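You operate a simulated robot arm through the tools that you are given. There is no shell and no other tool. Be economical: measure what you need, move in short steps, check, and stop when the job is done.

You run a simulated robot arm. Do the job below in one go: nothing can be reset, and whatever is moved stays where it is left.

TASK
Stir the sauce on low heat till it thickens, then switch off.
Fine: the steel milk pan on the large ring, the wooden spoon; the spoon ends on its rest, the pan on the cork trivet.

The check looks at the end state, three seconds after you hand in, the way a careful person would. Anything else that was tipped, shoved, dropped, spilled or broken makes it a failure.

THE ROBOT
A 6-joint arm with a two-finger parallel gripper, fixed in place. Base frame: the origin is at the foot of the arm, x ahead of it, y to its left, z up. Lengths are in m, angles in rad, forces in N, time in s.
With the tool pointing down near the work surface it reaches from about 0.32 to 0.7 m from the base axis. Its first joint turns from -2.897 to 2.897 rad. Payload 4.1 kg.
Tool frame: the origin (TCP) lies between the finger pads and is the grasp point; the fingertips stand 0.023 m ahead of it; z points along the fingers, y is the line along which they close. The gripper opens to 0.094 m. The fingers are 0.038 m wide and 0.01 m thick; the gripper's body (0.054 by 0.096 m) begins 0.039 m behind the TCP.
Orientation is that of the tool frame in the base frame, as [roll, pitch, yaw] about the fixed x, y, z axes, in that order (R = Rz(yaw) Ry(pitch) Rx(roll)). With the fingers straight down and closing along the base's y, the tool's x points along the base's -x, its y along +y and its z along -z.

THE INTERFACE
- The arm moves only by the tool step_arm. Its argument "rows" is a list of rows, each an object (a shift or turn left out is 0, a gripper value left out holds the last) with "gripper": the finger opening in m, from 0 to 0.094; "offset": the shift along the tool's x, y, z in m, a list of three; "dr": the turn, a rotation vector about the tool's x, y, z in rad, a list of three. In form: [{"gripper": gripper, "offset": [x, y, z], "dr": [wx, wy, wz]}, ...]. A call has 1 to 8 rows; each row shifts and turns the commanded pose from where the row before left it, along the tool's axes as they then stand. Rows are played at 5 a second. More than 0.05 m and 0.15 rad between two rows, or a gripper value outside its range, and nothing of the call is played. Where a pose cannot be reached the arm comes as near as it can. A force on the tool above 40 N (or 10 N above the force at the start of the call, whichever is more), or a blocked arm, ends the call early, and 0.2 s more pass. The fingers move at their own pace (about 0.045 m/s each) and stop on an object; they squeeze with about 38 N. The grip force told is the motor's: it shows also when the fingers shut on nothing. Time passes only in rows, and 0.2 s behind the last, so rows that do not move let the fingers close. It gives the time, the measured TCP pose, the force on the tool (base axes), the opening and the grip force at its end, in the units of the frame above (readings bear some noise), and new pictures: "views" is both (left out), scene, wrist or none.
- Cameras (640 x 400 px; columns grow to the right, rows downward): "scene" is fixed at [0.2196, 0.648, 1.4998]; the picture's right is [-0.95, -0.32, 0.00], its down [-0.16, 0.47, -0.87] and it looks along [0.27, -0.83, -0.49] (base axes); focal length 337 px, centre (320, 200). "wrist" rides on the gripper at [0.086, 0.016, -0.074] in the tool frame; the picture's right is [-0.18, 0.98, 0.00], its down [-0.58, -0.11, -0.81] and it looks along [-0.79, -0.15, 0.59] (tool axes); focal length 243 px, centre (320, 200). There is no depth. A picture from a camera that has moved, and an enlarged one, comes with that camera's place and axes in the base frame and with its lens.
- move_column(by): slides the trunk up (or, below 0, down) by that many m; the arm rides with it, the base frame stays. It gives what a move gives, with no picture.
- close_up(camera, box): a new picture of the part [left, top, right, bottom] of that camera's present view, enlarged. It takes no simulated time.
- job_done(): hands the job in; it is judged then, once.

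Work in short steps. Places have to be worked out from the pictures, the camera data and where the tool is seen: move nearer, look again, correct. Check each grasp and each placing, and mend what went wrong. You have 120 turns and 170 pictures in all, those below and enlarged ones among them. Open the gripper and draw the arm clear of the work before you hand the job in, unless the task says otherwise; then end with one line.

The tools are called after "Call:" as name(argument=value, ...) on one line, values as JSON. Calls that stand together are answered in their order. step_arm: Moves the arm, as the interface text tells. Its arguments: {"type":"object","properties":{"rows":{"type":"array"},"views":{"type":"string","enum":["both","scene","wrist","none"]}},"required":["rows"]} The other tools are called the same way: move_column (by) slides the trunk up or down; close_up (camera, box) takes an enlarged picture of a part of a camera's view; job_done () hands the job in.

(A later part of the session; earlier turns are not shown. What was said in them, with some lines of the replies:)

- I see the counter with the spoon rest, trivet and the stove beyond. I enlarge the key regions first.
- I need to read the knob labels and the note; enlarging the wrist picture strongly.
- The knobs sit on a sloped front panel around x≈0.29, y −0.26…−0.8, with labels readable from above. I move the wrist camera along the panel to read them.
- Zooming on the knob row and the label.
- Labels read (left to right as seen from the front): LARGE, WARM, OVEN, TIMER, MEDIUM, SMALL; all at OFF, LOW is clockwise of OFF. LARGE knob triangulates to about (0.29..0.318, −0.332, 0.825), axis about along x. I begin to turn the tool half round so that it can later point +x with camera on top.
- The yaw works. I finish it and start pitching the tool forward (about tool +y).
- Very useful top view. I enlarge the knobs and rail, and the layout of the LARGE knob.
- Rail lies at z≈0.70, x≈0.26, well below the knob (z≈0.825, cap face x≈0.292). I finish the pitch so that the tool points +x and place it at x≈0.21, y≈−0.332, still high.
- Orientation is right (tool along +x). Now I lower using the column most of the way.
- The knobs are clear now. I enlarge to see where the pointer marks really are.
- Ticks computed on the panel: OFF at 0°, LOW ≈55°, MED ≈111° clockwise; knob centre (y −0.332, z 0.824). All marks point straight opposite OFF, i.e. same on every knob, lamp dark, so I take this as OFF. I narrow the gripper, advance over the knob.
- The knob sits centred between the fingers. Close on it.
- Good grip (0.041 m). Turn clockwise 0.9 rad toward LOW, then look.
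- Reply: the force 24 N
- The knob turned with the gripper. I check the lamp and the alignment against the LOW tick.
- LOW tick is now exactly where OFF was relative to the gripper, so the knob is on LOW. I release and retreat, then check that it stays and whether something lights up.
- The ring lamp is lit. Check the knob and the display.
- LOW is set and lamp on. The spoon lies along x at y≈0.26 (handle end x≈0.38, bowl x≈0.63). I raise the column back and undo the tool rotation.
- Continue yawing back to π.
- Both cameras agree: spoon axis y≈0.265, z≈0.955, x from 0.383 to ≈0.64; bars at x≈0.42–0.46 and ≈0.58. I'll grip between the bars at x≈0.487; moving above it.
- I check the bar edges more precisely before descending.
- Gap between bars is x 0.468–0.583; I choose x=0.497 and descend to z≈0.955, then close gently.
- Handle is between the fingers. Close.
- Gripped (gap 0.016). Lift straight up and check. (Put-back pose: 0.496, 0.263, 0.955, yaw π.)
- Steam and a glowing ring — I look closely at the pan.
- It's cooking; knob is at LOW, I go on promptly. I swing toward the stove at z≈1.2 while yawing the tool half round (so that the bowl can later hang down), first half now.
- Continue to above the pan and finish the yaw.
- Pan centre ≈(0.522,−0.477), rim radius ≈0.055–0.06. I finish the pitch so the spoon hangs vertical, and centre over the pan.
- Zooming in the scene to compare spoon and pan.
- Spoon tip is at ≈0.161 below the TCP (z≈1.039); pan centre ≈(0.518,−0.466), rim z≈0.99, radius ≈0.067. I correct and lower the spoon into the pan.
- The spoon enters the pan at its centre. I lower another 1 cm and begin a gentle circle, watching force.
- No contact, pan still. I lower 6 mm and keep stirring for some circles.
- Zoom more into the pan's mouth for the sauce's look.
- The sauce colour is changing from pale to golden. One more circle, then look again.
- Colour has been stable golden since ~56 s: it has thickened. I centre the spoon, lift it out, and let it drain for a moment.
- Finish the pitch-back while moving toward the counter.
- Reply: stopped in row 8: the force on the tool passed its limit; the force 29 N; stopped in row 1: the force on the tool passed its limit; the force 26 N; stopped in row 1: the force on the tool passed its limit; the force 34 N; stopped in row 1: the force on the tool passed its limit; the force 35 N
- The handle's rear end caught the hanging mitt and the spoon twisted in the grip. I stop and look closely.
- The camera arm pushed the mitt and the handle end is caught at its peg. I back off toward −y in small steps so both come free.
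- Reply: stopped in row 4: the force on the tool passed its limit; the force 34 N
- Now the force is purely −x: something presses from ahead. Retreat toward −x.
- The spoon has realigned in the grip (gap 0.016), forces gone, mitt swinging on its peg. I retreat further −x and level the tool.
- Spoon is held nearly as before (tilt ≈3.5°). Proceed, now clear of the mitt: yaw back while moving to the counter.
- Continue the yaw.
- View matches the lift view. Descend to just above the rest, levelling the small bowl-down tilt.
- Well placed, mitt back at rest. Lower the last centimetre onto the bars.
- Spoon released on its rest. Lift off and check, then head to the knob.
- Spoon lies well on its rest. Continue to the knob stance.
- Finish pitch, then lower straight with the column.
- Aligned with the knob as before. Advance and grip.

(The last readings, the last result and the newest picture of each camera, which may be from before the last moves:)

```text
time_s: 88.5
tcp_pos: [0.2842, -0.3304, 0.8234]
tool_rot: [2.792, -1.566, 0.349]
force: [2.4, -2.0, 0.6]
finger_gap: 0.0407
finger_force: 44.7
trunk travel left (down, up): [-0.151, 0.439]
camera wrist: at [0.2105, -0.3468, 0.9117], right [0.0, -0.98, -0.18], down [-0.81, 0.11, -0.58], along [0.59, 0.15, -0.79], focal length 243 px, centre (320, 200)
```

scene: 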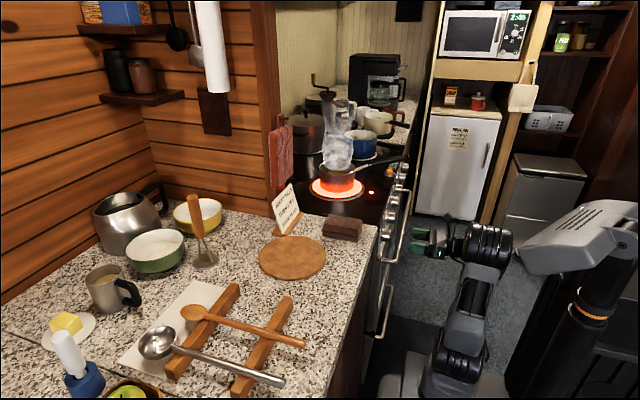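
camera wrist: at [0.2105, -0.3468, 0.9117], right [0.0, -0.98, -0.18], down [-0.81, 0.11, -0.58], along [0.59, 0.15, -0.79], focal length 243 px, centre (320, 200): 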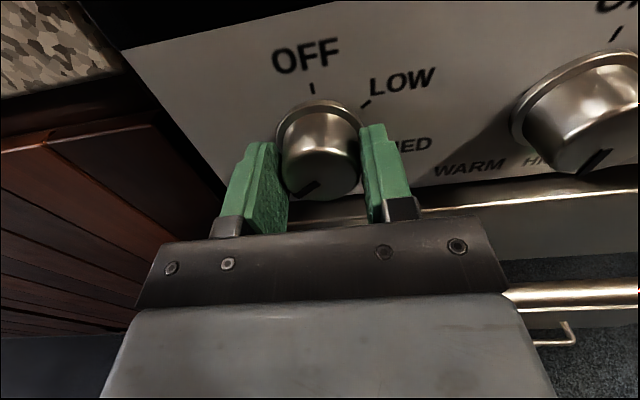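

Gripped. Turn back anticlockwise to OFF.

Call:
step_arm(rows=[{"dr": [0, 0, -0.131]}, {"dr": [0, 0, -0.131]}, {"dr": [0, 0, -0.131]}, {"dr": [0, 0, -0.131]}, {"dr": [0, 0, -0.131]}, {"dr": [0, 0, -0.131]}, {"dr": [0, 0, -0.131]}, {}])

Call:
close_up(camera="scene", box=[300, 110, 420, 220])

```text
time_s: 90.3
tcp_pos: [0.285, -0.3293, 0.8231]
tool_rot: [1.577, -0.65, 1.571]
force: [-5.6, 20.0, -14.9]
finger_gap: 0.0408
finger_force: 45.1
trunk travel left (down, up): [-0.151, 0.439]
camera wrist: at [0.2103, -0.2705, 0.8898], right [0.01, -0.74, 0.67], down [-0.81, -0.4, -0.44], along [0.59, -0.54, -0.6], focal length 243 px, centre (320, 200)
```

scene: 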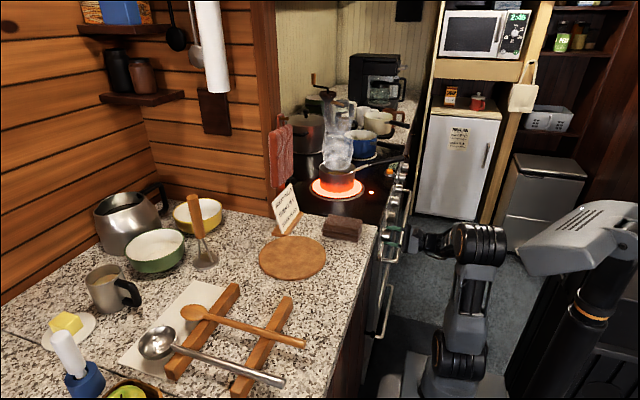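
wrist: 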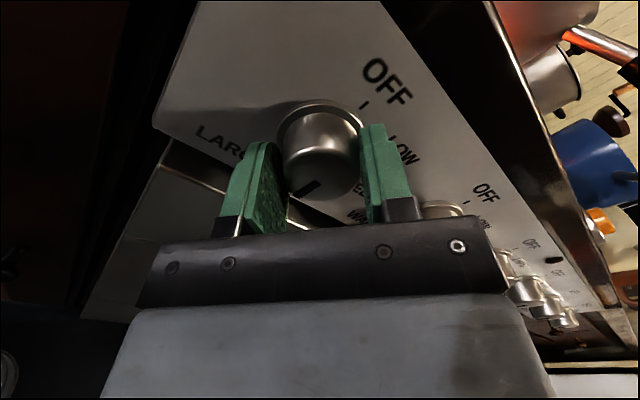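

```text
3.64 times, centred on (360, 165) of scene
camera zoom: at [0.2196, 0.648, 1.4998], right [-0.95, -0.32, 0.0], down [-0.16, 0.47, -0.87], along [0.27, -0.83, -0.49], focal length 1225 px, centre (174, 327)
```

zoom: 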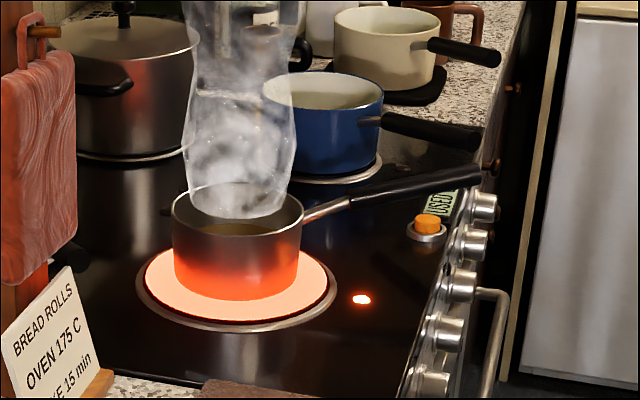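

The knob turned; the lamp may lag as before. Release and see.

Call:
step_arm(rows=[{"gripper": 0.07}, {}, {"offset": [0, 0, -0.03]}, {"offset": [0, 0, -0.04]}, {"dr": [0, 0, 0.13]}, {"dr": [0, 0, 0.13]}, {"dr": [0, 0, 0.13]}, {"dr": [0, 0, 0.13]}])

Call:
close_up(camera="scene", box=[300, 110, 420, 220])

Call:
close_up(camera="wrist", box=[250, 0, 410, 140])

```text
time_s: 92.1
tcp_pos: [0.2154, -0.3299, 0.8246]
tool_rot: [1.58, -1.175, 1.563]
force: [0.5, 0.2, 0.0]
finger_gap: 0.07
finger_force: 0.1
trunk travel left (down, up): [-0.151, 0.439]
camera wrist: at [0.14, -0.3123, 0.9116], right [0.0, -0.98, 0.21], down [-0.81, -0.12, -0.58], along [0.59, -0.17, -0.79], focal length 243 px, centre (320, 200)
```

scene: 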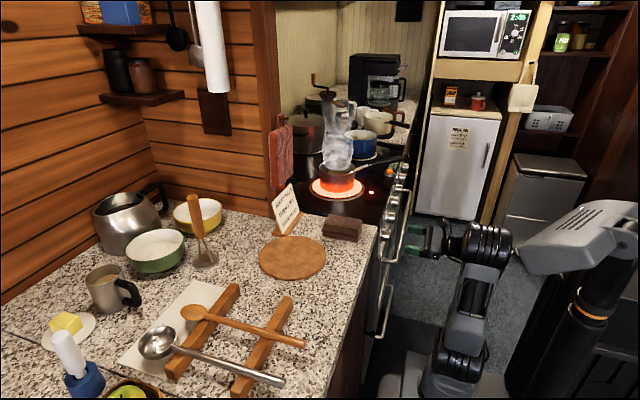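
wrist: 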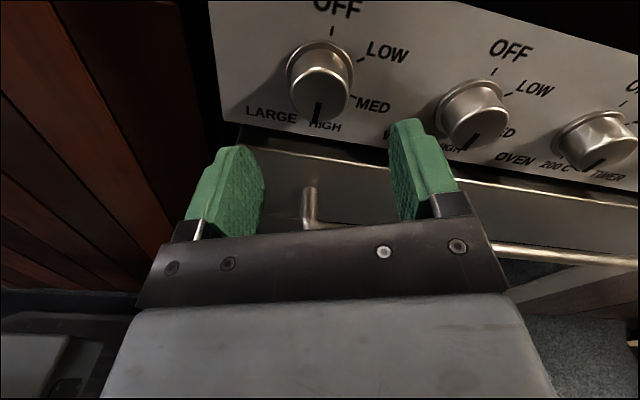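

```text
3.64 times, centred on (360, 165) of scene
camera zoom: at [0.2196, 0.648, 1.4998], right [-0.95, -0.32, 0.0], down [-0.16, 0.47, -0.87], along [0.27, -0.83, -0.49], focal length 1225 px, centre (174, 327)
```

zoom: 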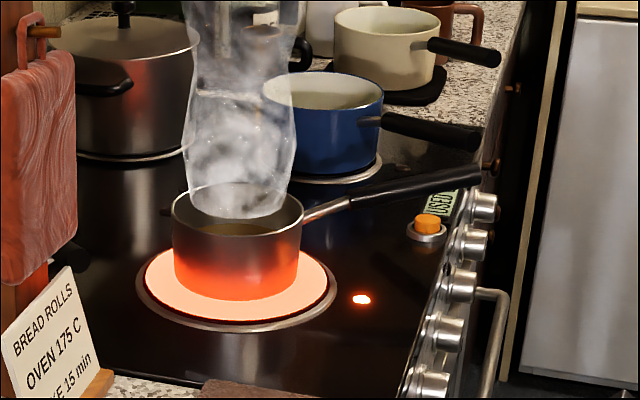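

```text
2.86 times, centred on (330, 70) of wrist
camera zoom: at [0.14, -0.3123, 0.9116], right [0.0, -0.98, 0.21], down [-0.81, -0.12, -0.58], along [0.59, -0.17, -0.79], focal length 693 px, centre (291, 571)
```

zoom: 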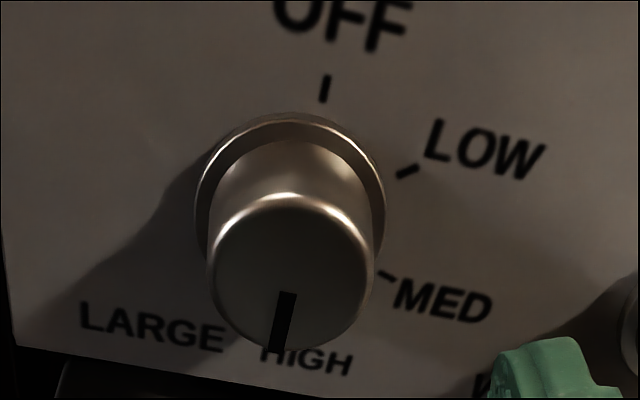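

Knob is back at OFF (mark opposite the OFF tick). Lamp is probably a residual-heat lamp; I'll watch while returning: untwist, raise column.

Call:
step_arm(rows=[{"dr": [0, 0, 0.131]}, {"dr": [0, 0, 0.131]}, {"dr": [0, 0, 0.131]}, {}, {}], views="none")

Call:
move_column(by=0.374)

Call:
step_arm(rows=[{"dr": [0, -0.145, 0]}, {"dr": [0, -0.145, 0]}, {"dr": [0, -0.145, 0]}, {"dr": [0, -0.145, 0]}])

Call:
close_up(camera="scene", box=[300, 110, 420, 220])

```text
time_s: 93.3
tcp_pos: [0.2156, -0.3297, 0.8247]
tool_rot: [2.171, -1.566, 0.971]
force: [-0.1, -0.9, 0.2]
finger_gap: 0.0701
finger_force: 0.1
trunk travel left (down, up): [-0.151, 0.439]
```

```text
time_s: 96.9
tcp_pos: [0.2144, -0.3305, 1.1996]
tool_rot: [2.103, -1.565, 1.043]
force: [-0.3, 0.1, 0.2]
finger_gap: 0.07
finger_force: 0.0
trunk travel left (down, up): [-0.525, 0.065]
```

```text
time_s: 97.9
tcp_pos: [0.2128, -0.3308, 1.1979]
tool_rot: [3.132, -0.984, 0.006]
force: [0.8, 0.4, -0.1]
finger_gap: 0.0702
finger_force: 0.1
trunk travel left (down, up): [-0.525, 0.065]
camera wrist: at [0.1997, -0.3461, 1.3126], right [-0.1, -0.98, -0.15], down [-0.99, 0.11, -0.04], along [0.05, 0.14, -0.99], focal length 243 px, centre (320, 200)
```

scene: 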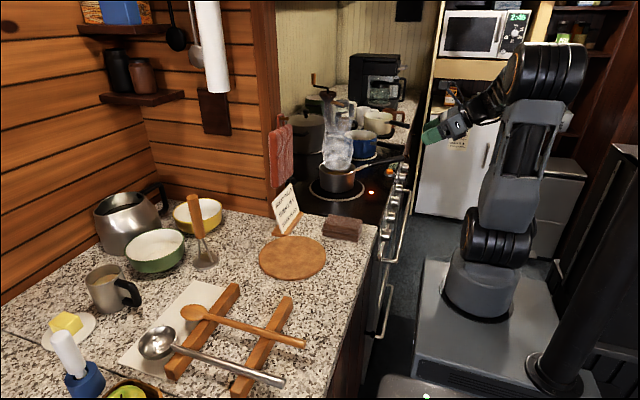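
wrist: 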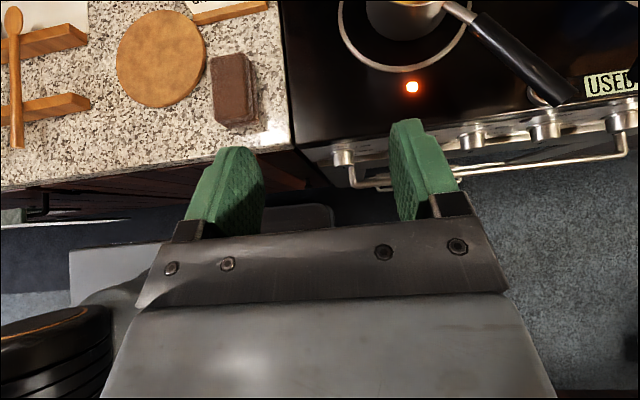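

```text
3.64 times, centred on (360, 165) of scene
camera zoom: at [0.2196, 0.648, 1.4998], right [-0.95, -0.32, 0.0], down [-0.16, 0.47, -0.87], along [0.27, -0.83, -0.49], focal length 1225 px, centre (174, 327)
```

zoom: 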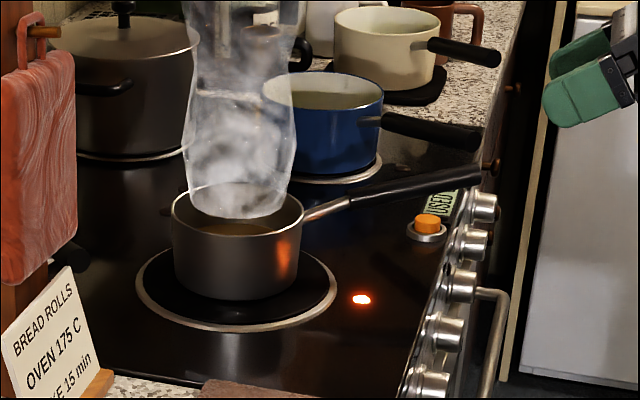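

Ring is dark now: switched off, knob at OFF. Next the pan: handle from ≈0.12 m (z≈1.0) to tip at ≈(0.29,−0.57,1.03). I bring the tool to vertical above the handle root for a look.

Call:
step_arm(rows=[{"dr": [0, -0.1406, 0]}, {"dr": [0, -0.1406, 0]}, {"dr": [0, -0.1406, 0]}, {"dr": [0, -0.1406, 0]}, {"dr": [0, -0.1406, 0]}, {"dr": [0, -0.1406, 0]}, {"dr": [0, -0.1406, 0]}], views="none")

Call:
step_arm(rows=[{"gripper": 0.06, "offset": [0.026, 0.032, -0.005]}, {"offset": [0.026, 0.032, 0]}, {"offset": [0.026, 0.032, 0]}, {"offset": [0.026, 0.032, 0]}, {"offset": [0.026, 0.032, 0]}, {"dr": [0, 0, -0.145]}, {"dr": [0, 0, -0.145]}, {"dr": [0, 0, -0.14]}])

```text
time_s: 99.5
tcp_pos: [0.2153, -0.3296, 1.1977]
tool_rot: [3.137, 0.0, -0.002]
force: [0.3, 0.1, -0.7]
finger_gap: 0.0697
finger_force: 0.1
trunk travel left (down, up): [-0.525, 0.065]
```

```text
time_s: 101.3
tcp_pos: [0.3461, -0.4904, 1.2052]
tool_rot: [3.135, 0.0, 0.434]
force: [-0.4, -0.5, -0.1]
finger_gap: 0.0599
finger_force: 0.1
trunk travel left (down, up): [-0.525, 0.065]
camera wrist: at [0.4301, -0.4689, 1.2803], right [0.25, -0.97, 0.01], down [-0.58, -0.14, 0.81], along [-0.78, -0.2, -0.59], focal length 243 px, centre (320, 200)
```

scene: 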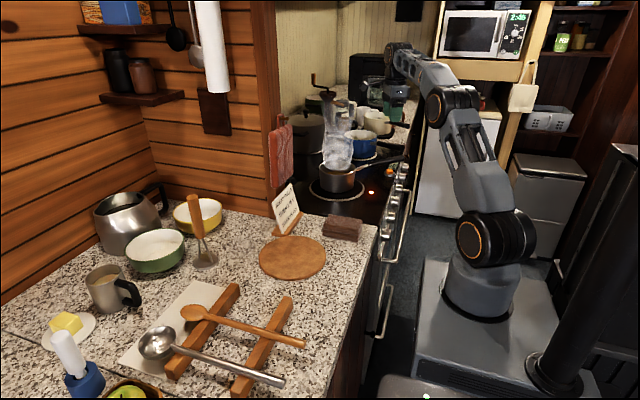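
wrist: 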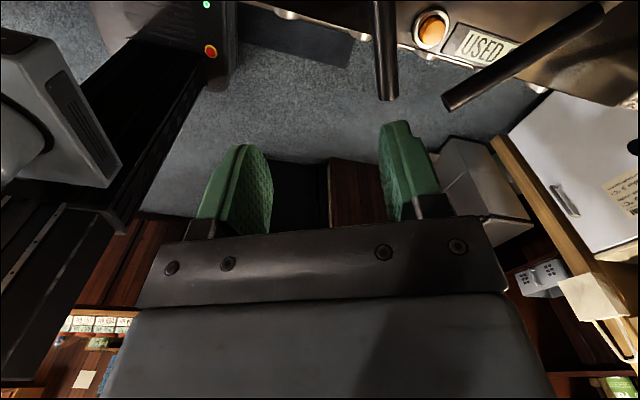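

Handle of the milk pan seen (its tip ≈(0.30,−0.578)), line toward the pan at azimuth ≈26°. Move above the root and descend partly to see it between the fingers.

Call:
step_arm(rows=[{"offset": [0.0093, 0.0197, 0.028]}, {"offset": [0.0093, 0.0197, 0.028]}, {"offset": [0.0093, 0.0197, 0.028]}])

Call:
close_up(camera="scene", box=[310, 110, 430, 210])

```text
time_s: 102.1
tcp_pos: [0.3921, -0.5249, 1.1189]
tool_rot: [3.134, -0.001, 0.431]
force: [0.4, 0.3, 0.6]
finger_gap: 0.0597
finger_force: 0.0
out of reach, approached as far as the arm can: row 3
trunk travel left (down, up): [-0.525, 0.065]
camera wrist: at [0.4757, -0.5032, 1.1945], right [0.24, -0.97, 0.01], down [-0.58, -0.14, 0.81], along [-0.78, -0.2, -0.59], focal length 243 px, centre (320, 200)
```

scene: 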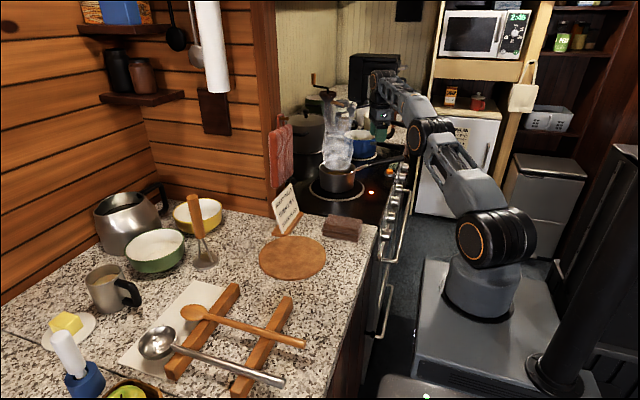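
wrist: 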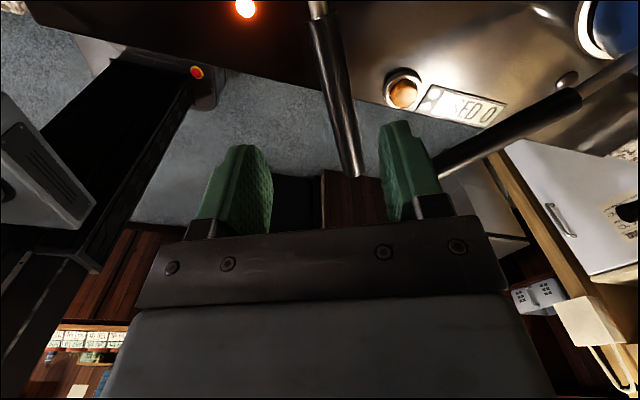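

```text
4.00 times, centred on (370, 160) of scene
camera zoom: at [0.2196, 0.648, 1.4998], right [-0.95, -0.32, 0.0], down [-0.16, 0.47, -0.87], along [0.27, -0.83, -0.49], focal length 1348 px, centre (120, 360)
```

zoom: 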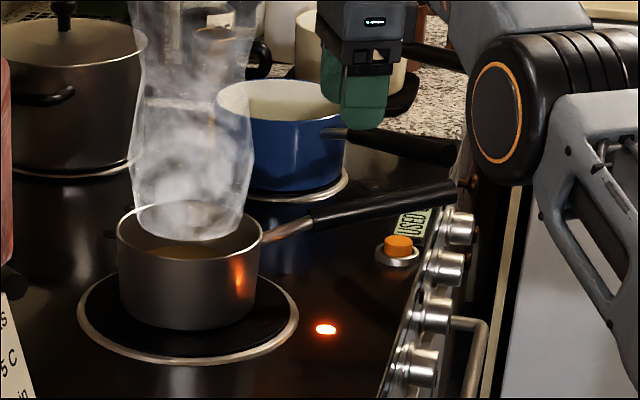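

Handle black part runs from ≈(0.415,−0.517,1.0) to ≈(0.314,−0.578,1.03), azimuth ≈0.5 rad. Align yaw, descend partly.

Call:
step_arm(rows=[{"offset": [0, 0, 0.03], "dr": [0, 0, -0.07]}, {"offset": [0, 0, 0.025]}])

```text
time_s: 102.7
tcp_pos: [0.3913, -0.5254, 1.0639]
tool_rot: [3.135, 0.0, 0.499]
force: [-0.3, 0.0, -0.9]
finger_gap: 0.0601
finger_force: 0.0
trunk travel left (down, up): [-0.525, 0.065]
camera wrist: at [0.4743, -0.4985, 1.1387], right [0.31, -0.95, 0.01], down [-0.56, -0.18, 0.81], along [-0.76, -0.25, -0.59], focal length 243 px, centre (320, 200)
```

scene: 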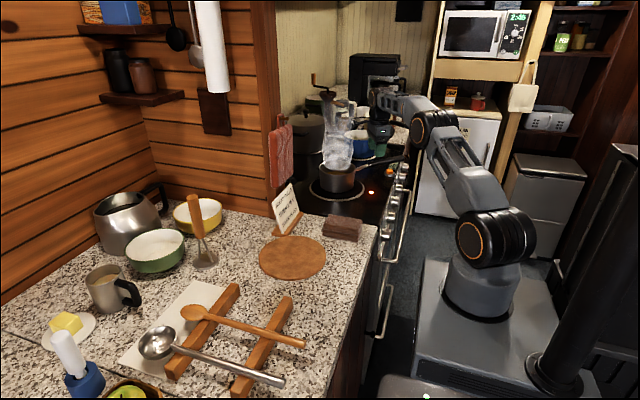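
wrist: 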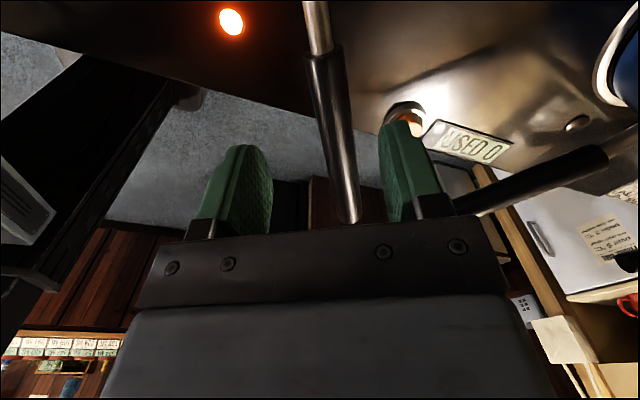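

TCP is ≈9 mm off the handle line; correct along tool y and descend to z≈1.004.

Call:
step_arm(rows=[{"offset": [0, 0.009, 0.01]}, {"offset": [0, 0, 0.025]}, {"offset": [0, 0, 0.025]}])

Call:
close_up(camera="scene", box=[320, 120, 430, 210])

```text
time_s: 103.5
tcp_pos: [0.3959, -0.5348, 1.0031]
tool_rot: [3.136, -0.001, 0.5]
force: [0.3, 0.6, -0.9]
finger_gap: 0.0599
finger_force: 0.0
trunk travel left (down, up): [-0.525, 0.065]
camera wrist: at [0.4777, -0.5073, 1.0793], right [0.31, -0.95, 0.01], down [-0.56, -0.18, 0.81], along [-0.76, -0.25, -0.59], focal length 243 px, centre (320, 200)
```

scene: 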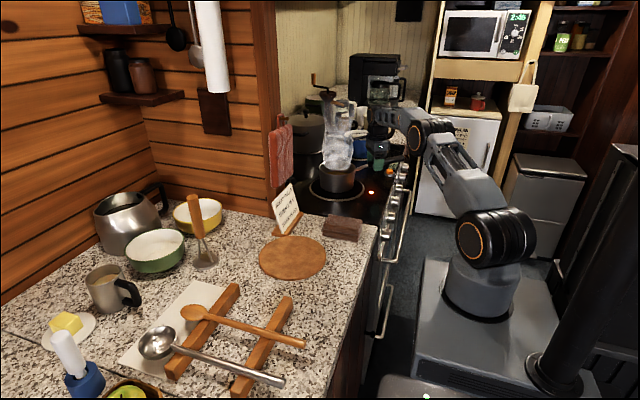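
wrist: 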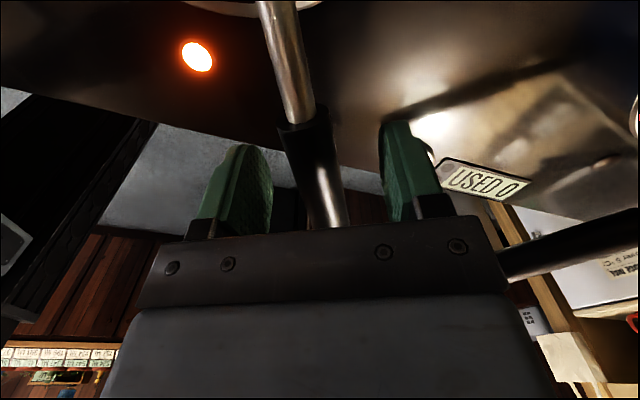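

```text
4.44 times, centred on (375, 165) of scene
camera zoom: at [0.2196, 0.648, 1.4998], right [-0.95, -0.32, 0.0], down [-0.16, 0.47, -0.87], along [0.27, -0.83, -0.49], focal length 1498 px, centre (76, 356)
```

zoom: 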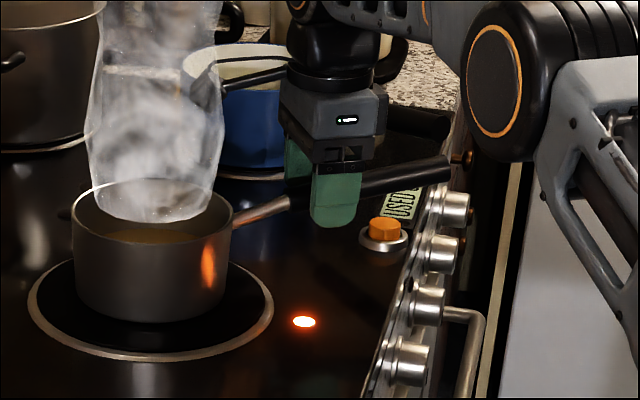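

Handle centred between the fingers. Shift 8 mm toward the pan and close.

Call:
step_arm(rows=[{"offset": [0.008, 0, -0.001]}, {"gripper": 0.03}, {"gripper": 0.015}, {"gripper": 0.0}, {}, {}])

Call:
close_up(camera="scene", box=[310, 120, 420, 220])

```text
time_s: 104.9
tcp_pos: [0.4026, -0.5304, 1.0042]
tool_rot: [3.137, 0.0, 0.501]
force: [-0.1, 2.1, -0.6]
finger_gap: 0.0262
finger_force: 38.2
trunk travel left (down, up): [-0.525, 0.065]
camera wrist: at [0.4851, -0.5035, 1.0799], right [0.31, -0.95, 0.01], down [-0.56, -0.18, 0.81], along [-0.76, -0.25, -0.59], focal length 243 px, centre (320, 200)
```

scene: 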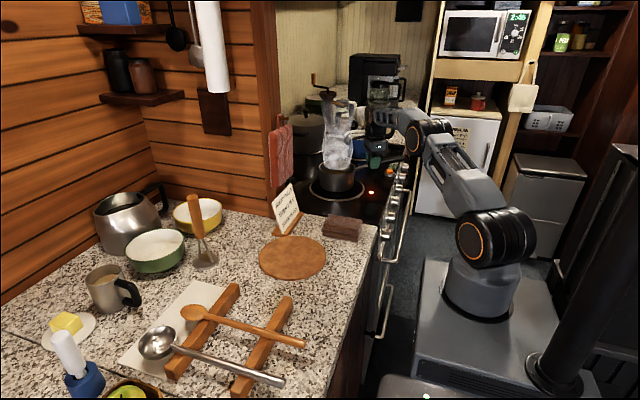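
wrist: 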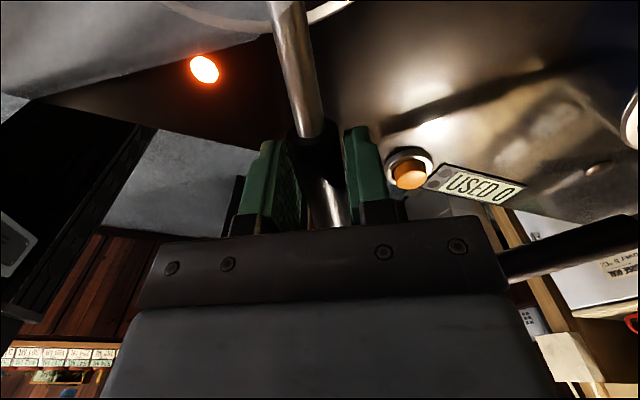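

```text
4.00 times, centred on (365, 170) of scene
camera zoom: at [0.2196, 0.648, 1.4998], right [-0.95, -0.32, 0.0], down [-0.16, 0.47, -0.87], along [0.27, -0.83, -0.49], focal length 1348 px, centre (140, 320)
```

zoom: 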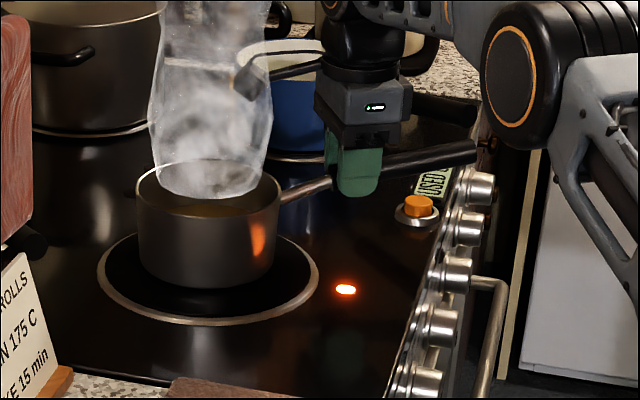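

Gripped (gap 0.026), pan hasn't moved. Test-lift by 15 mm.

Call:
step_arm(rows=[{"offset": [0, 0, -0.005]}, {"offset": [0, 0, -0.005]}, {"offset": [0, 0, -0.005]}, {}], views="none")

Call:
close_up(camera="scene", box=[310, 120, 420, 220])

```text
time_s: 105.9
tcp_pos: [0.4026, -0.5295, 1.0188]
tool_rot: [3.137, 0.0, 0.502]
force: [0.2, -0.4, -4.7]
finger_gap: 0.0264
finger_force: 38.0
trunk travel left (down, up): [-0.525, 0.065]
```

```text
4.00 times, centred on (365, 170) of scene
camera zoom: at [0.2196, 0.648, 1.4998], right [-0.95, -0.32, 0.0], down [-0.16, 0.47, -0.87], along [0.27, -0.83, -0.49], focal length 1348 px, centre (140, 320)
```

zoom: 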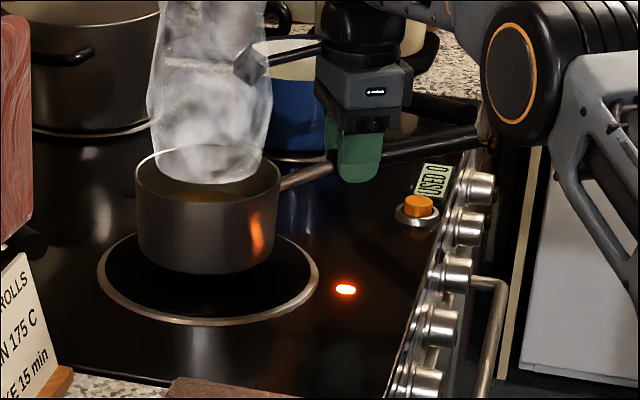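

Pan is off the ring, level and held (≈4.7 N). Lift higher while pulling gently back from the mitt.

Call:
step_arm(rows=[{"offset": [0, 0, -0.014]}, {"offset": [-0.0079, -0.0043, -0.014]}, {"offset": [-0.0158, -0.0086, -0.014]}, {"offset": [-0.0158, -0.0086, -0.014]}, {"offset": [-0.0158, -0.0086, -0.012]}, {"offset": [-0.0158, -0.0086, -0.006]}, {"offset": [-0.0079, -0.0043, 0]}])

Call:
close_up(camera="scene", box=[290, 100, 440, 220])

```text
time_s: 107.5
tcp_pos: [0.3125, -0.5301, 1.0928]
tool_rot: [3.135, -0.001, 0.5]
force: [-0.8, -0.5, -4.3]
finger_gap: 0.026
finger_force: 37.6
trunk travel left (down, up): [-0.525, 0.065]
camera wrist: at [0.3957, -0.5033, 1.1689], right [0.31, -0.95, 0.01], down [-0.56, -0.18, 0.81], along [-0.76, -0.25, -0.59], focal length 243 px, centre (320, 200)
```

scene: 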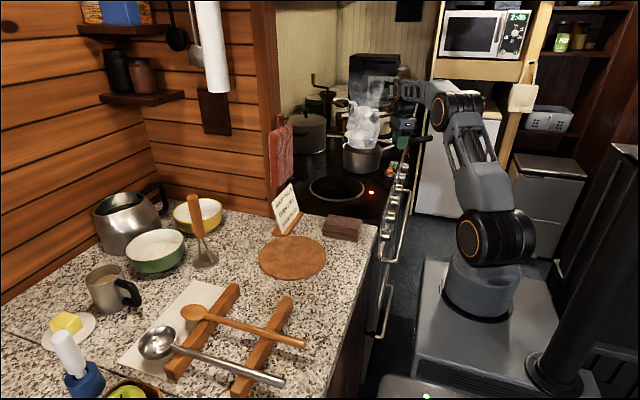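
wrist: 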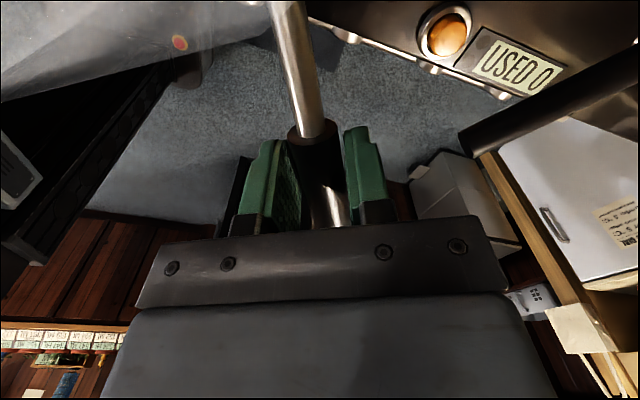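

```text
3.33 times, centred on (365, 160) of scene
camera zoom: at [0.2196, 0.648, 1.4998], right [-0.95, -0.32, 0.0], down [-0.16, 0.47, -0.87], along [0.27, -0.83, -0.49], focal length 1123 px, centre (170, 333)
```

zoom: 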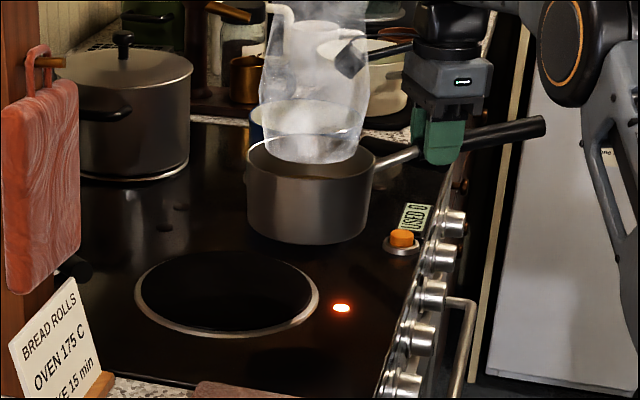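

Pan level and steady. Carry it toward +y at a calm pace.

Call:
step_arm(rows=[{"offset": [0.0072, -0.0132, 0]}, {"offset": [0.0144, -0.0263, 0]}, {"offset": [0.0144, -0.0263, 0]}, {"offset": [0.0144, -0.0263, 0]}, {"offset": [0.0144, -0.0263, 0]}, {"offset": [0.0144, -0.0263, 0]}, {"offset": [0.0144, -0.0263, 0]}, {"offset": [0.0072, -0.0132, 0]}], views="scene")

```text
time_s: 109.3
tcp_pos: [0.313, -0.3186, 1.0916]
tool_rot: [3.135, 0.0, 0.499]
force: [0.0, 0.3, -4.3]
finger_gap: 0.0264
finger_force: 38.4
trunk travel left (down, up): [-0.525, 0.065]
```

scene: 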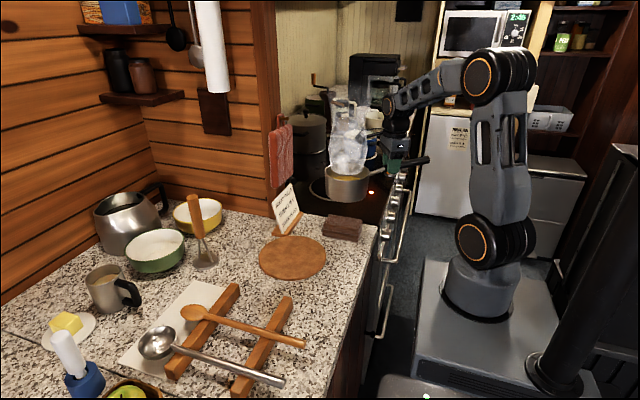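

Continue diagonally toward the trivet.

Call:
step_arm(rows=[{"offset": [0.0096, -0.0176, 0]}, {"offset": [0.0168, -0.0307, 0]}, {"offset": [0.0168, -0.0307, 0]}, {"offset": [0.0168, -0.0307, 0]}, {"offset": [0.0168, -0.0307, 0]}, {"offset": [0.0255, -0.0188, 0]}, {"offset": [0.0255, -0.0148, 0]}, {"offset": [0.02, 0.004, 0]}])

Call:
close_up(camera="scene", box=[230, 130, 400, 300])

```text
time_s: 111.1
tcp_pos: [0.3613, -0.1, 1.0915]
tool_rot: [3.136, 0.0, 0.498]
force: [-0.1, 0.4, -5.3]
finger_gap: 0.0262
finger_force: 37.8
trunk travel left (down, up): [-0.525, 0.065]
camera wrist: at [0.4439, -0.0727, 1.1665], right [0.31, -0.95, 0.01], down [-0.56, -0.18, 0.81], along [-0.77, -0.25, -0.59], focal length 243 px, centre (320, 200)
```

scene: 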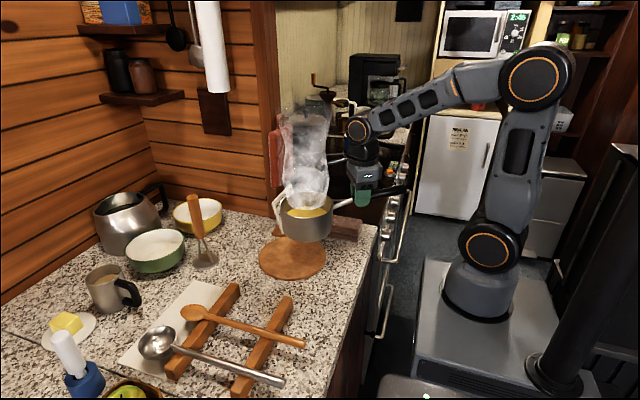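
wrist: 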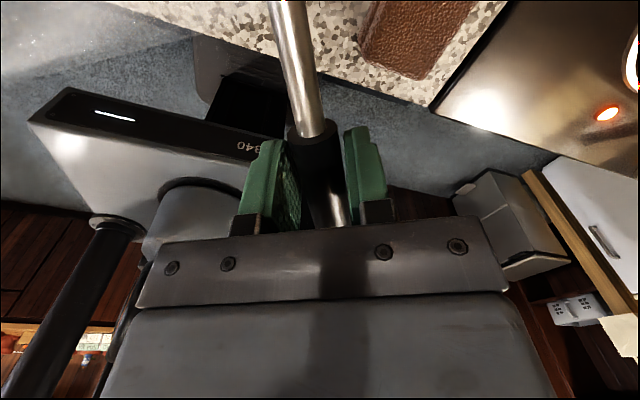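

```text
2.35 times, centred on (315, 215) of scene
camera zoom: at [0.2196, 0.648, 1.4998], right [-0.95, -0.32, 0.0], down [-0.16, 0.47, -0.87], along [0.27, -0.83, -0.49], focal length 793 px, centre (332, 165)
```

zoom: 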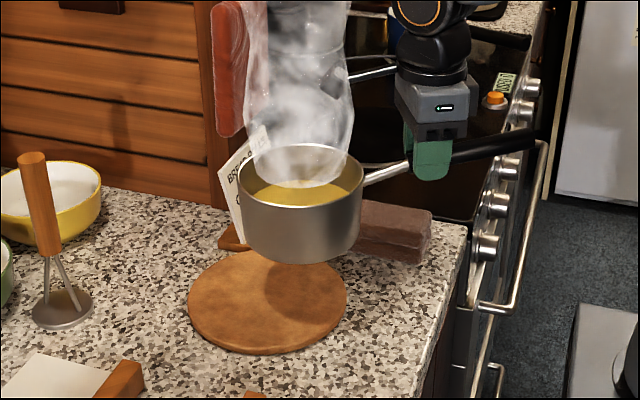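

Pan bottom centre is ≈(0.473,−0.027); trivet centre ≈(0.505,−0.004). Move the difference and lower 5 cm, then check.

Call:
step_arm(rows=[{"offset": [0.013, -0.0016, 0]}, {"offset": [0.013, -0.0016, 0]}, {"offset": [0.013, -0.0017, 0]}, {"offset": [0, 0, 0.017]}, {"offset": [0, 0, 0.017]}, {"offset": [0, 0, 0.016]}, {}], views="scene")

Call:
close_up(camera="scene", box=[230, 130, 400, 300])

```text
time_s: 112.7
tcp_pos: [0.3931, -0.0766, 1.0412]
tool_rot: [3.137, 0.0, 0.5]
force: [0.8, 0.9, -4.0]
finger_gap: 0.0263
finger_force: 37.8
trunk travel left (down, up): [-0.525, 0.065]
```

scene: 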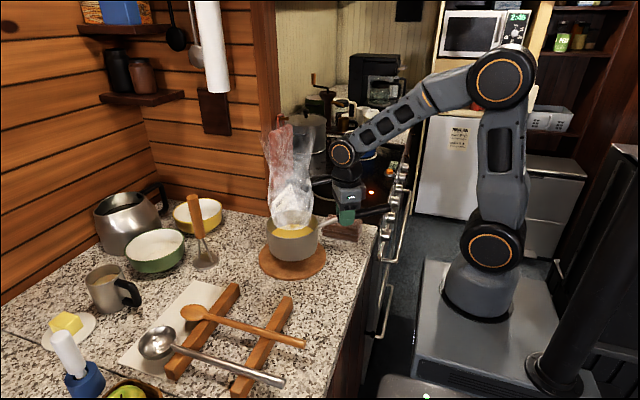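

```text
2.35 times, centred on (315, 215) of scene
camera zoom: at [0.2196, 0.648, 1.4998], right [-0.95, -0.32, 0.0], down [-0.16, 0.47, -0.87], along [0.27, -0.83, -0.49], focal length 793 px, centre (332, 165)
```

zoom: 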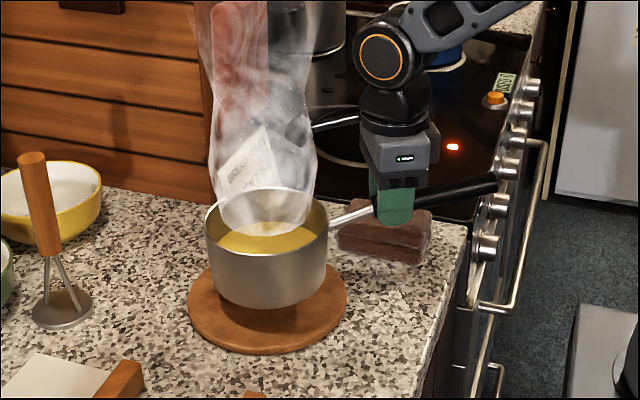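

Horizontal alignment is good. Lower the remaining ≈33 mm carefully.

Call:
step_arm(rows=[{"offset": [0, 0, 0.011]}, {"offset": [0, 0, 0.01]}, {"offset": [0, 0, 0.004]}, {"offset": [0, 0, 0.003]}, {}], views="none")

Call:
close_up(camera="scene", box=[230, 160, 400, 300])

```text
time_s: 113.9
tcp_pos: [0.3923, -0.0775, 1.0133]
tool_rot: [3.136, -0.001, 0.5]
force: [0.4, 0.0, -4.4]
finger_gap: 0.0262
finger_force: 38.6
trunk travel left (down, up): [-0.525, 0.065]
```

```text
2.86 times, centred on (315, 230) of scene
camera zoom: at [0.2196, 0.648, 1.4998], right [-0.95, -0.32, 0.0], down [-0.16, 0.47, -0.87], along [0.27, -0.83, -0.49], focal length 963 px, centre (334, 114)
```

zoom: 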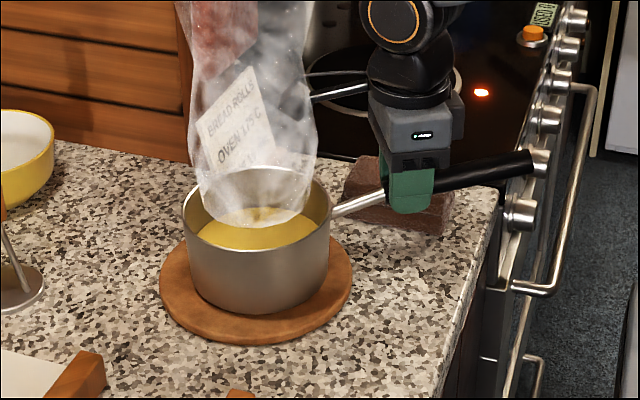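

Nearly down, still hanging (−4.4 N). Continue in small steps until the trivet takes the weight.

Call:
step_arm(rows=[{"offset": [0, 0, 0.003]}, {"offset": [0, 0, 0.002]}, {}], views="none")

```text
time_s: 114.7
tcp_pos: [0.3932, -0.0782, 1.0087]
tool_rot: [3.134, -0.004, 0.502]
force: [-1.5, -1.1, 9.2]
finger_gap: 0.0265
finger_force: 38.4
trunk travel left (down, up): [-0.525, 0.065]
```

Contact: pressing 9 N. Ease up 1.5 mm and check before releasing.

Call:
step_arm(rows=[{"offset": [0, 0, -0.0015]}, {}], views="none")

Call:
close_up(camera="scene", box=[240, 190, 360, 290])

```text
time_s: 115.3
tcp_pos: [0.3915, -0.0769, 1.0097]
tool_rot: [3.136, 0.0, 0.502]
force: [0.5, -0.9, 2.1]
finger_gap: 0.0264
finger_force: 38.2
trunk travel left (down, up): [-0.525, 0.065]
```

```text
4.00 times, centred on (300, 240) of scene
camera zoom: at [0.2196, 0.648, 1.4998], right [-0.95, -0.32, 0.0], down [-0.16, 0.47, -0.87], along [0.27, -0.83, -0.49], focal length 1348 px, centre (400, 40)
```

zoom: 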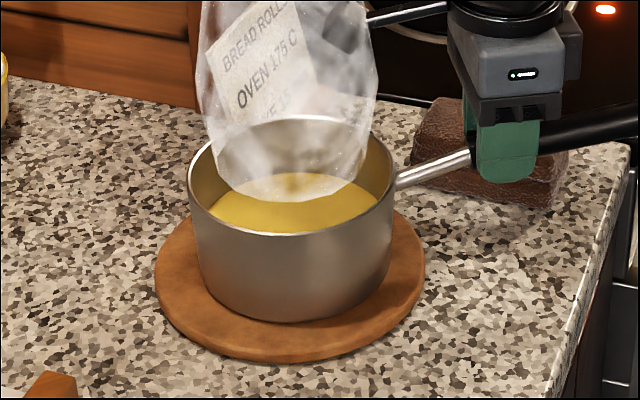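

Pan stands on the trivet, centred, weight nearly off the gripper. Release and rise.

Call:
step_arm(rows=[{"gripper": 0.035}, {"gripper": 0.06}, {}, {"offset": [0, 0, -0.02]}, {"offset": [0, 0, -0.04]}, {"offset": [0, 0, -0.04]}, {"offset": [0, 0, -0.04]}, {"offset": [0, 0, -0.04]}])

Call:
close_up(camera="scene", box=[230, 130, 430, 300])

```text
time_s: 117.1
tcp_pos: [0.3911, -0.0757, 1.1908]
tool_rot: [3.136, 0.0, 0.501]
force: [-0.5, -0.2, 0.3]
finger_gap: 0.0602
finger_force: 0.1
trunk travel left (down, up): [-0.525, 0.065]
camera wrist: at [0.4746, -0.0486, 1.266], right [0.31, -0.95, 0.01], down [-0.56, -0.18, 0.81], along [-0.77, -0.25, -0.59], focal length 243 px, centre (320, 200)
```

scene: 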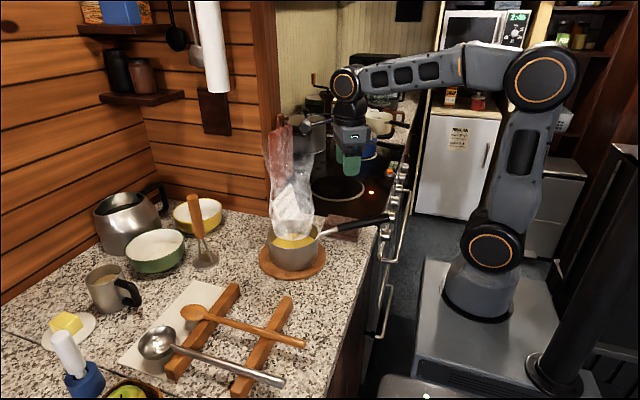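
wrist: 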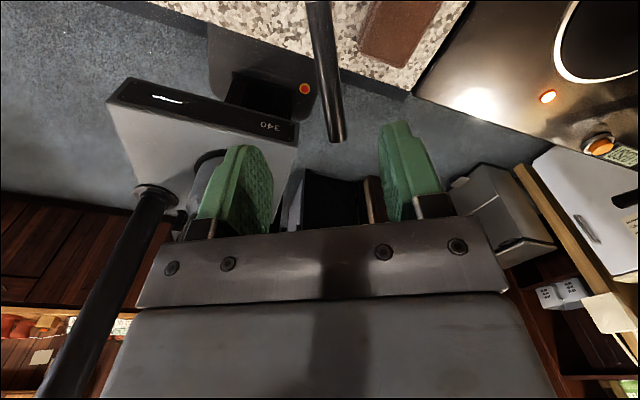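

```text
2.35 times, centred on (330, 215) of scene
camera zoom: at [0.2196, 0.648, 1.4998], right [-0.95, -0.32, 0.0], down [-0.16, 0.47, -0.87], along [0.27, -0.83, -0.49], focal length 793 px, centre (296, 165)
```

zoom: 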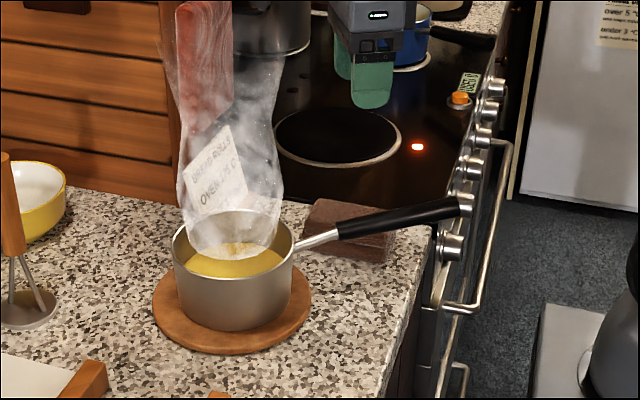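

Pan stands on the trivet with sauce intact. Draw the arm clear and take a last look at everything.

Call:
step_arm(rows=[{"offset": [-0.027, 0.008, -0.02]}, {"offset": [-0.027, 0.02, -0.02]}, {"offset": [-0.027, 0.02, -0.02]}, {"offset": [-0.02, 0.03, -0.02]}, {"offset": [0, 0.03, -0.02]}, {}], views="scene")

Call:
close_up(camera="scene", box=[110, 190, 390, 400])

Call:
close_up(camera="scene", box=[250, 80, 430, 240])

```text
time_s: 118.5
tcp_pos: [0.3554, -0.217, 1.2905]
tool_rot: [3.137, 0.001, 0.502]
force: [0.7, -0.2, 0.0]
finger_gap: 0.06
finger_force: 0.0
trunk travel left (down, up): [-0.525, 0.065]
```

scene: 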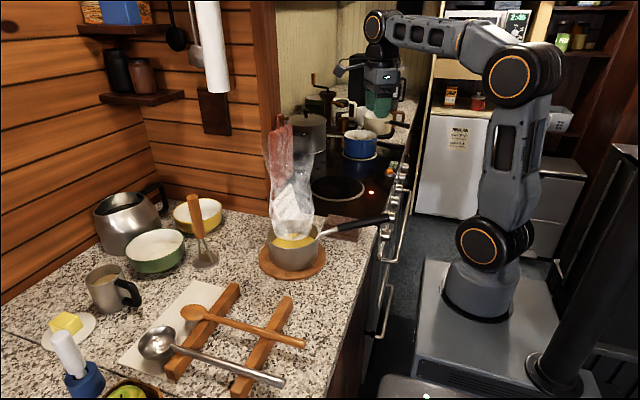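

```text
1.90 times, centred on (250, 295) of scene
camera zoom: at [0.2196, 0.648, 1.4998], right [-0.95, -0.32, 0.0], down [-0.16, 0.47, -0.87], along [0.27, -0.83, -0.49], focal length 642 px, centre (453, 19)
```

zoom: 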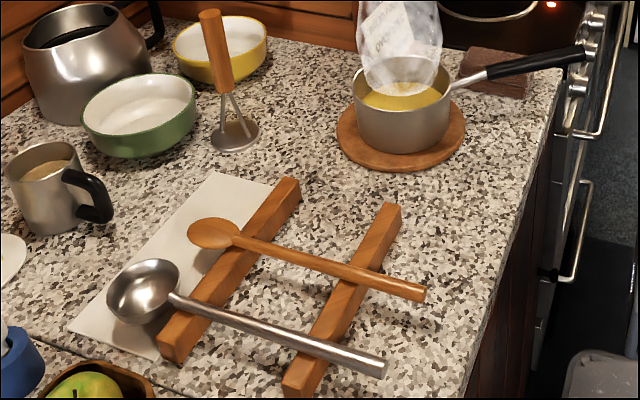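

```text
2.50 times, centred on (340, 160) of scene
camera zoom: at [0.2196, 0.648, 1.4998], right [-0.95, -0.32, 0.0], down [-0.16, 0.47, -0.87], along [0.27, -0.83, -0.49], focal length 842 px, centre (270, 300)
```

zoom: 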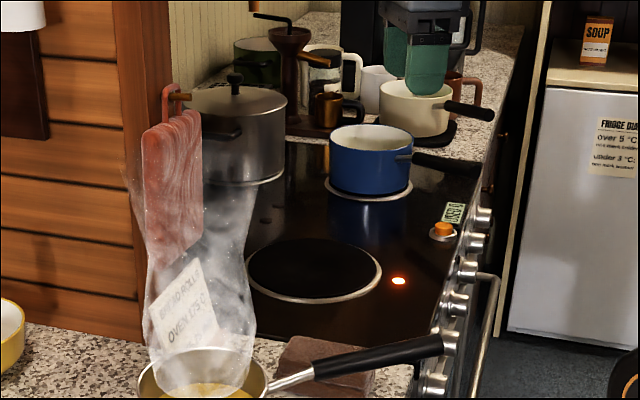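

Everything seems in order; only the small copper pot is hidden behind the mitt. I take the earlier forward-looking stance to verify it and the knob.

Call:
step_arm(rows=[{"offset": [-0.045, 0, 0], "dr": [0, 0, 0.125]}, {"offset": [-0.045, 0, 0], "dr": [0, 0, 0.125]}, {"offset": [-0.045, 0.01, 0], "dr": [0, 0, 0.125]}, {"offset": [-0.01, 0.03, 0], "dr": [0, 0, 0.125]}, {"offset": [0, 0.03, 0], "dr": [0, 0.145, 0]}, {"dr": [0, 0.145, 0]}, {"dr": [0, 0.145, 0]}, {"dr": [0, 0.145, 0]}], views="none")

Call:
step_arm(rows=[{"dr": [0, 0.145, 0]}, {"dr": [0, 0.145, 0]}, {"dr": [0, 0.145, 0]}, {"dr": [0, 0.145, 0]}, {"dr": [0, 0.145, 0]}, {"dr": [0, 0.145, 0]}, {"dr": [0, 0.12, 0]}], views="wrist")

```text
time_s: 120.3
tcp_pos: [0.2262, -0.3391, 1.2908]
tool_rot: [3.134, -0.585, 0.006]
force: [0.3, -0.2, -0.4]
finger_gap: 0.0602
finger_force: 0.0
trunk travel left (down, up): [-0.525, 0.065]
```

```text
time_s: 121.9
tcp_pos: [0.2254, -0.3394, 1.2903]
tool_rot: [0.942, -1.564, 2.201]
force: [-0.2, -0.1, 1.4]
finger_gap: 0.0598
finger_force: 0.1
trunk travel left (down, up): [-0.525, 0.065]
camera wrist: at [0.1509, -0.3557, 1.3778], right [0.0, -0.98, -0.18], down [-0.8, 0.11, -0.59], along [0.6, 0.14, -0.79], focal length 243 px, centre (320, 200)
```

wrist: 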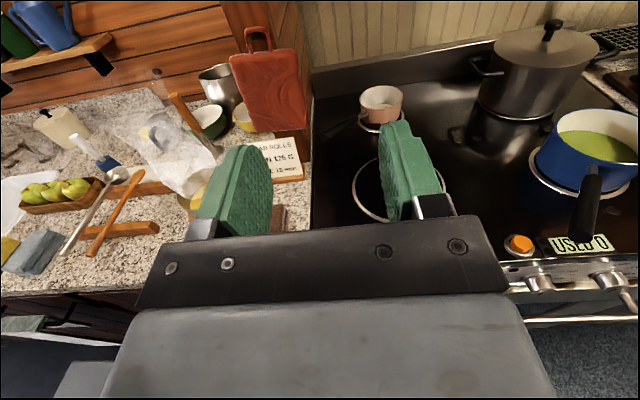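

Copper pot upright on its ring, mitt on its peg, ring dark, pan on the trivet, spoon on its rest, gripper open and clear. Handing in.

Call:
job_done()

```text
The job is handed in.
```

I stirred the sauce on low until it turned golden, which I took as thickened. The large ring's knob is back at OFF, the spoon is on its rest and the pan stands on the cork trivet. On the way back the arm and spoon caught the hanging mitt; it swung but is still on its peg and nothing fell. The red lamp by the ring was still lit when I last saw it, which I take to be residual heat.
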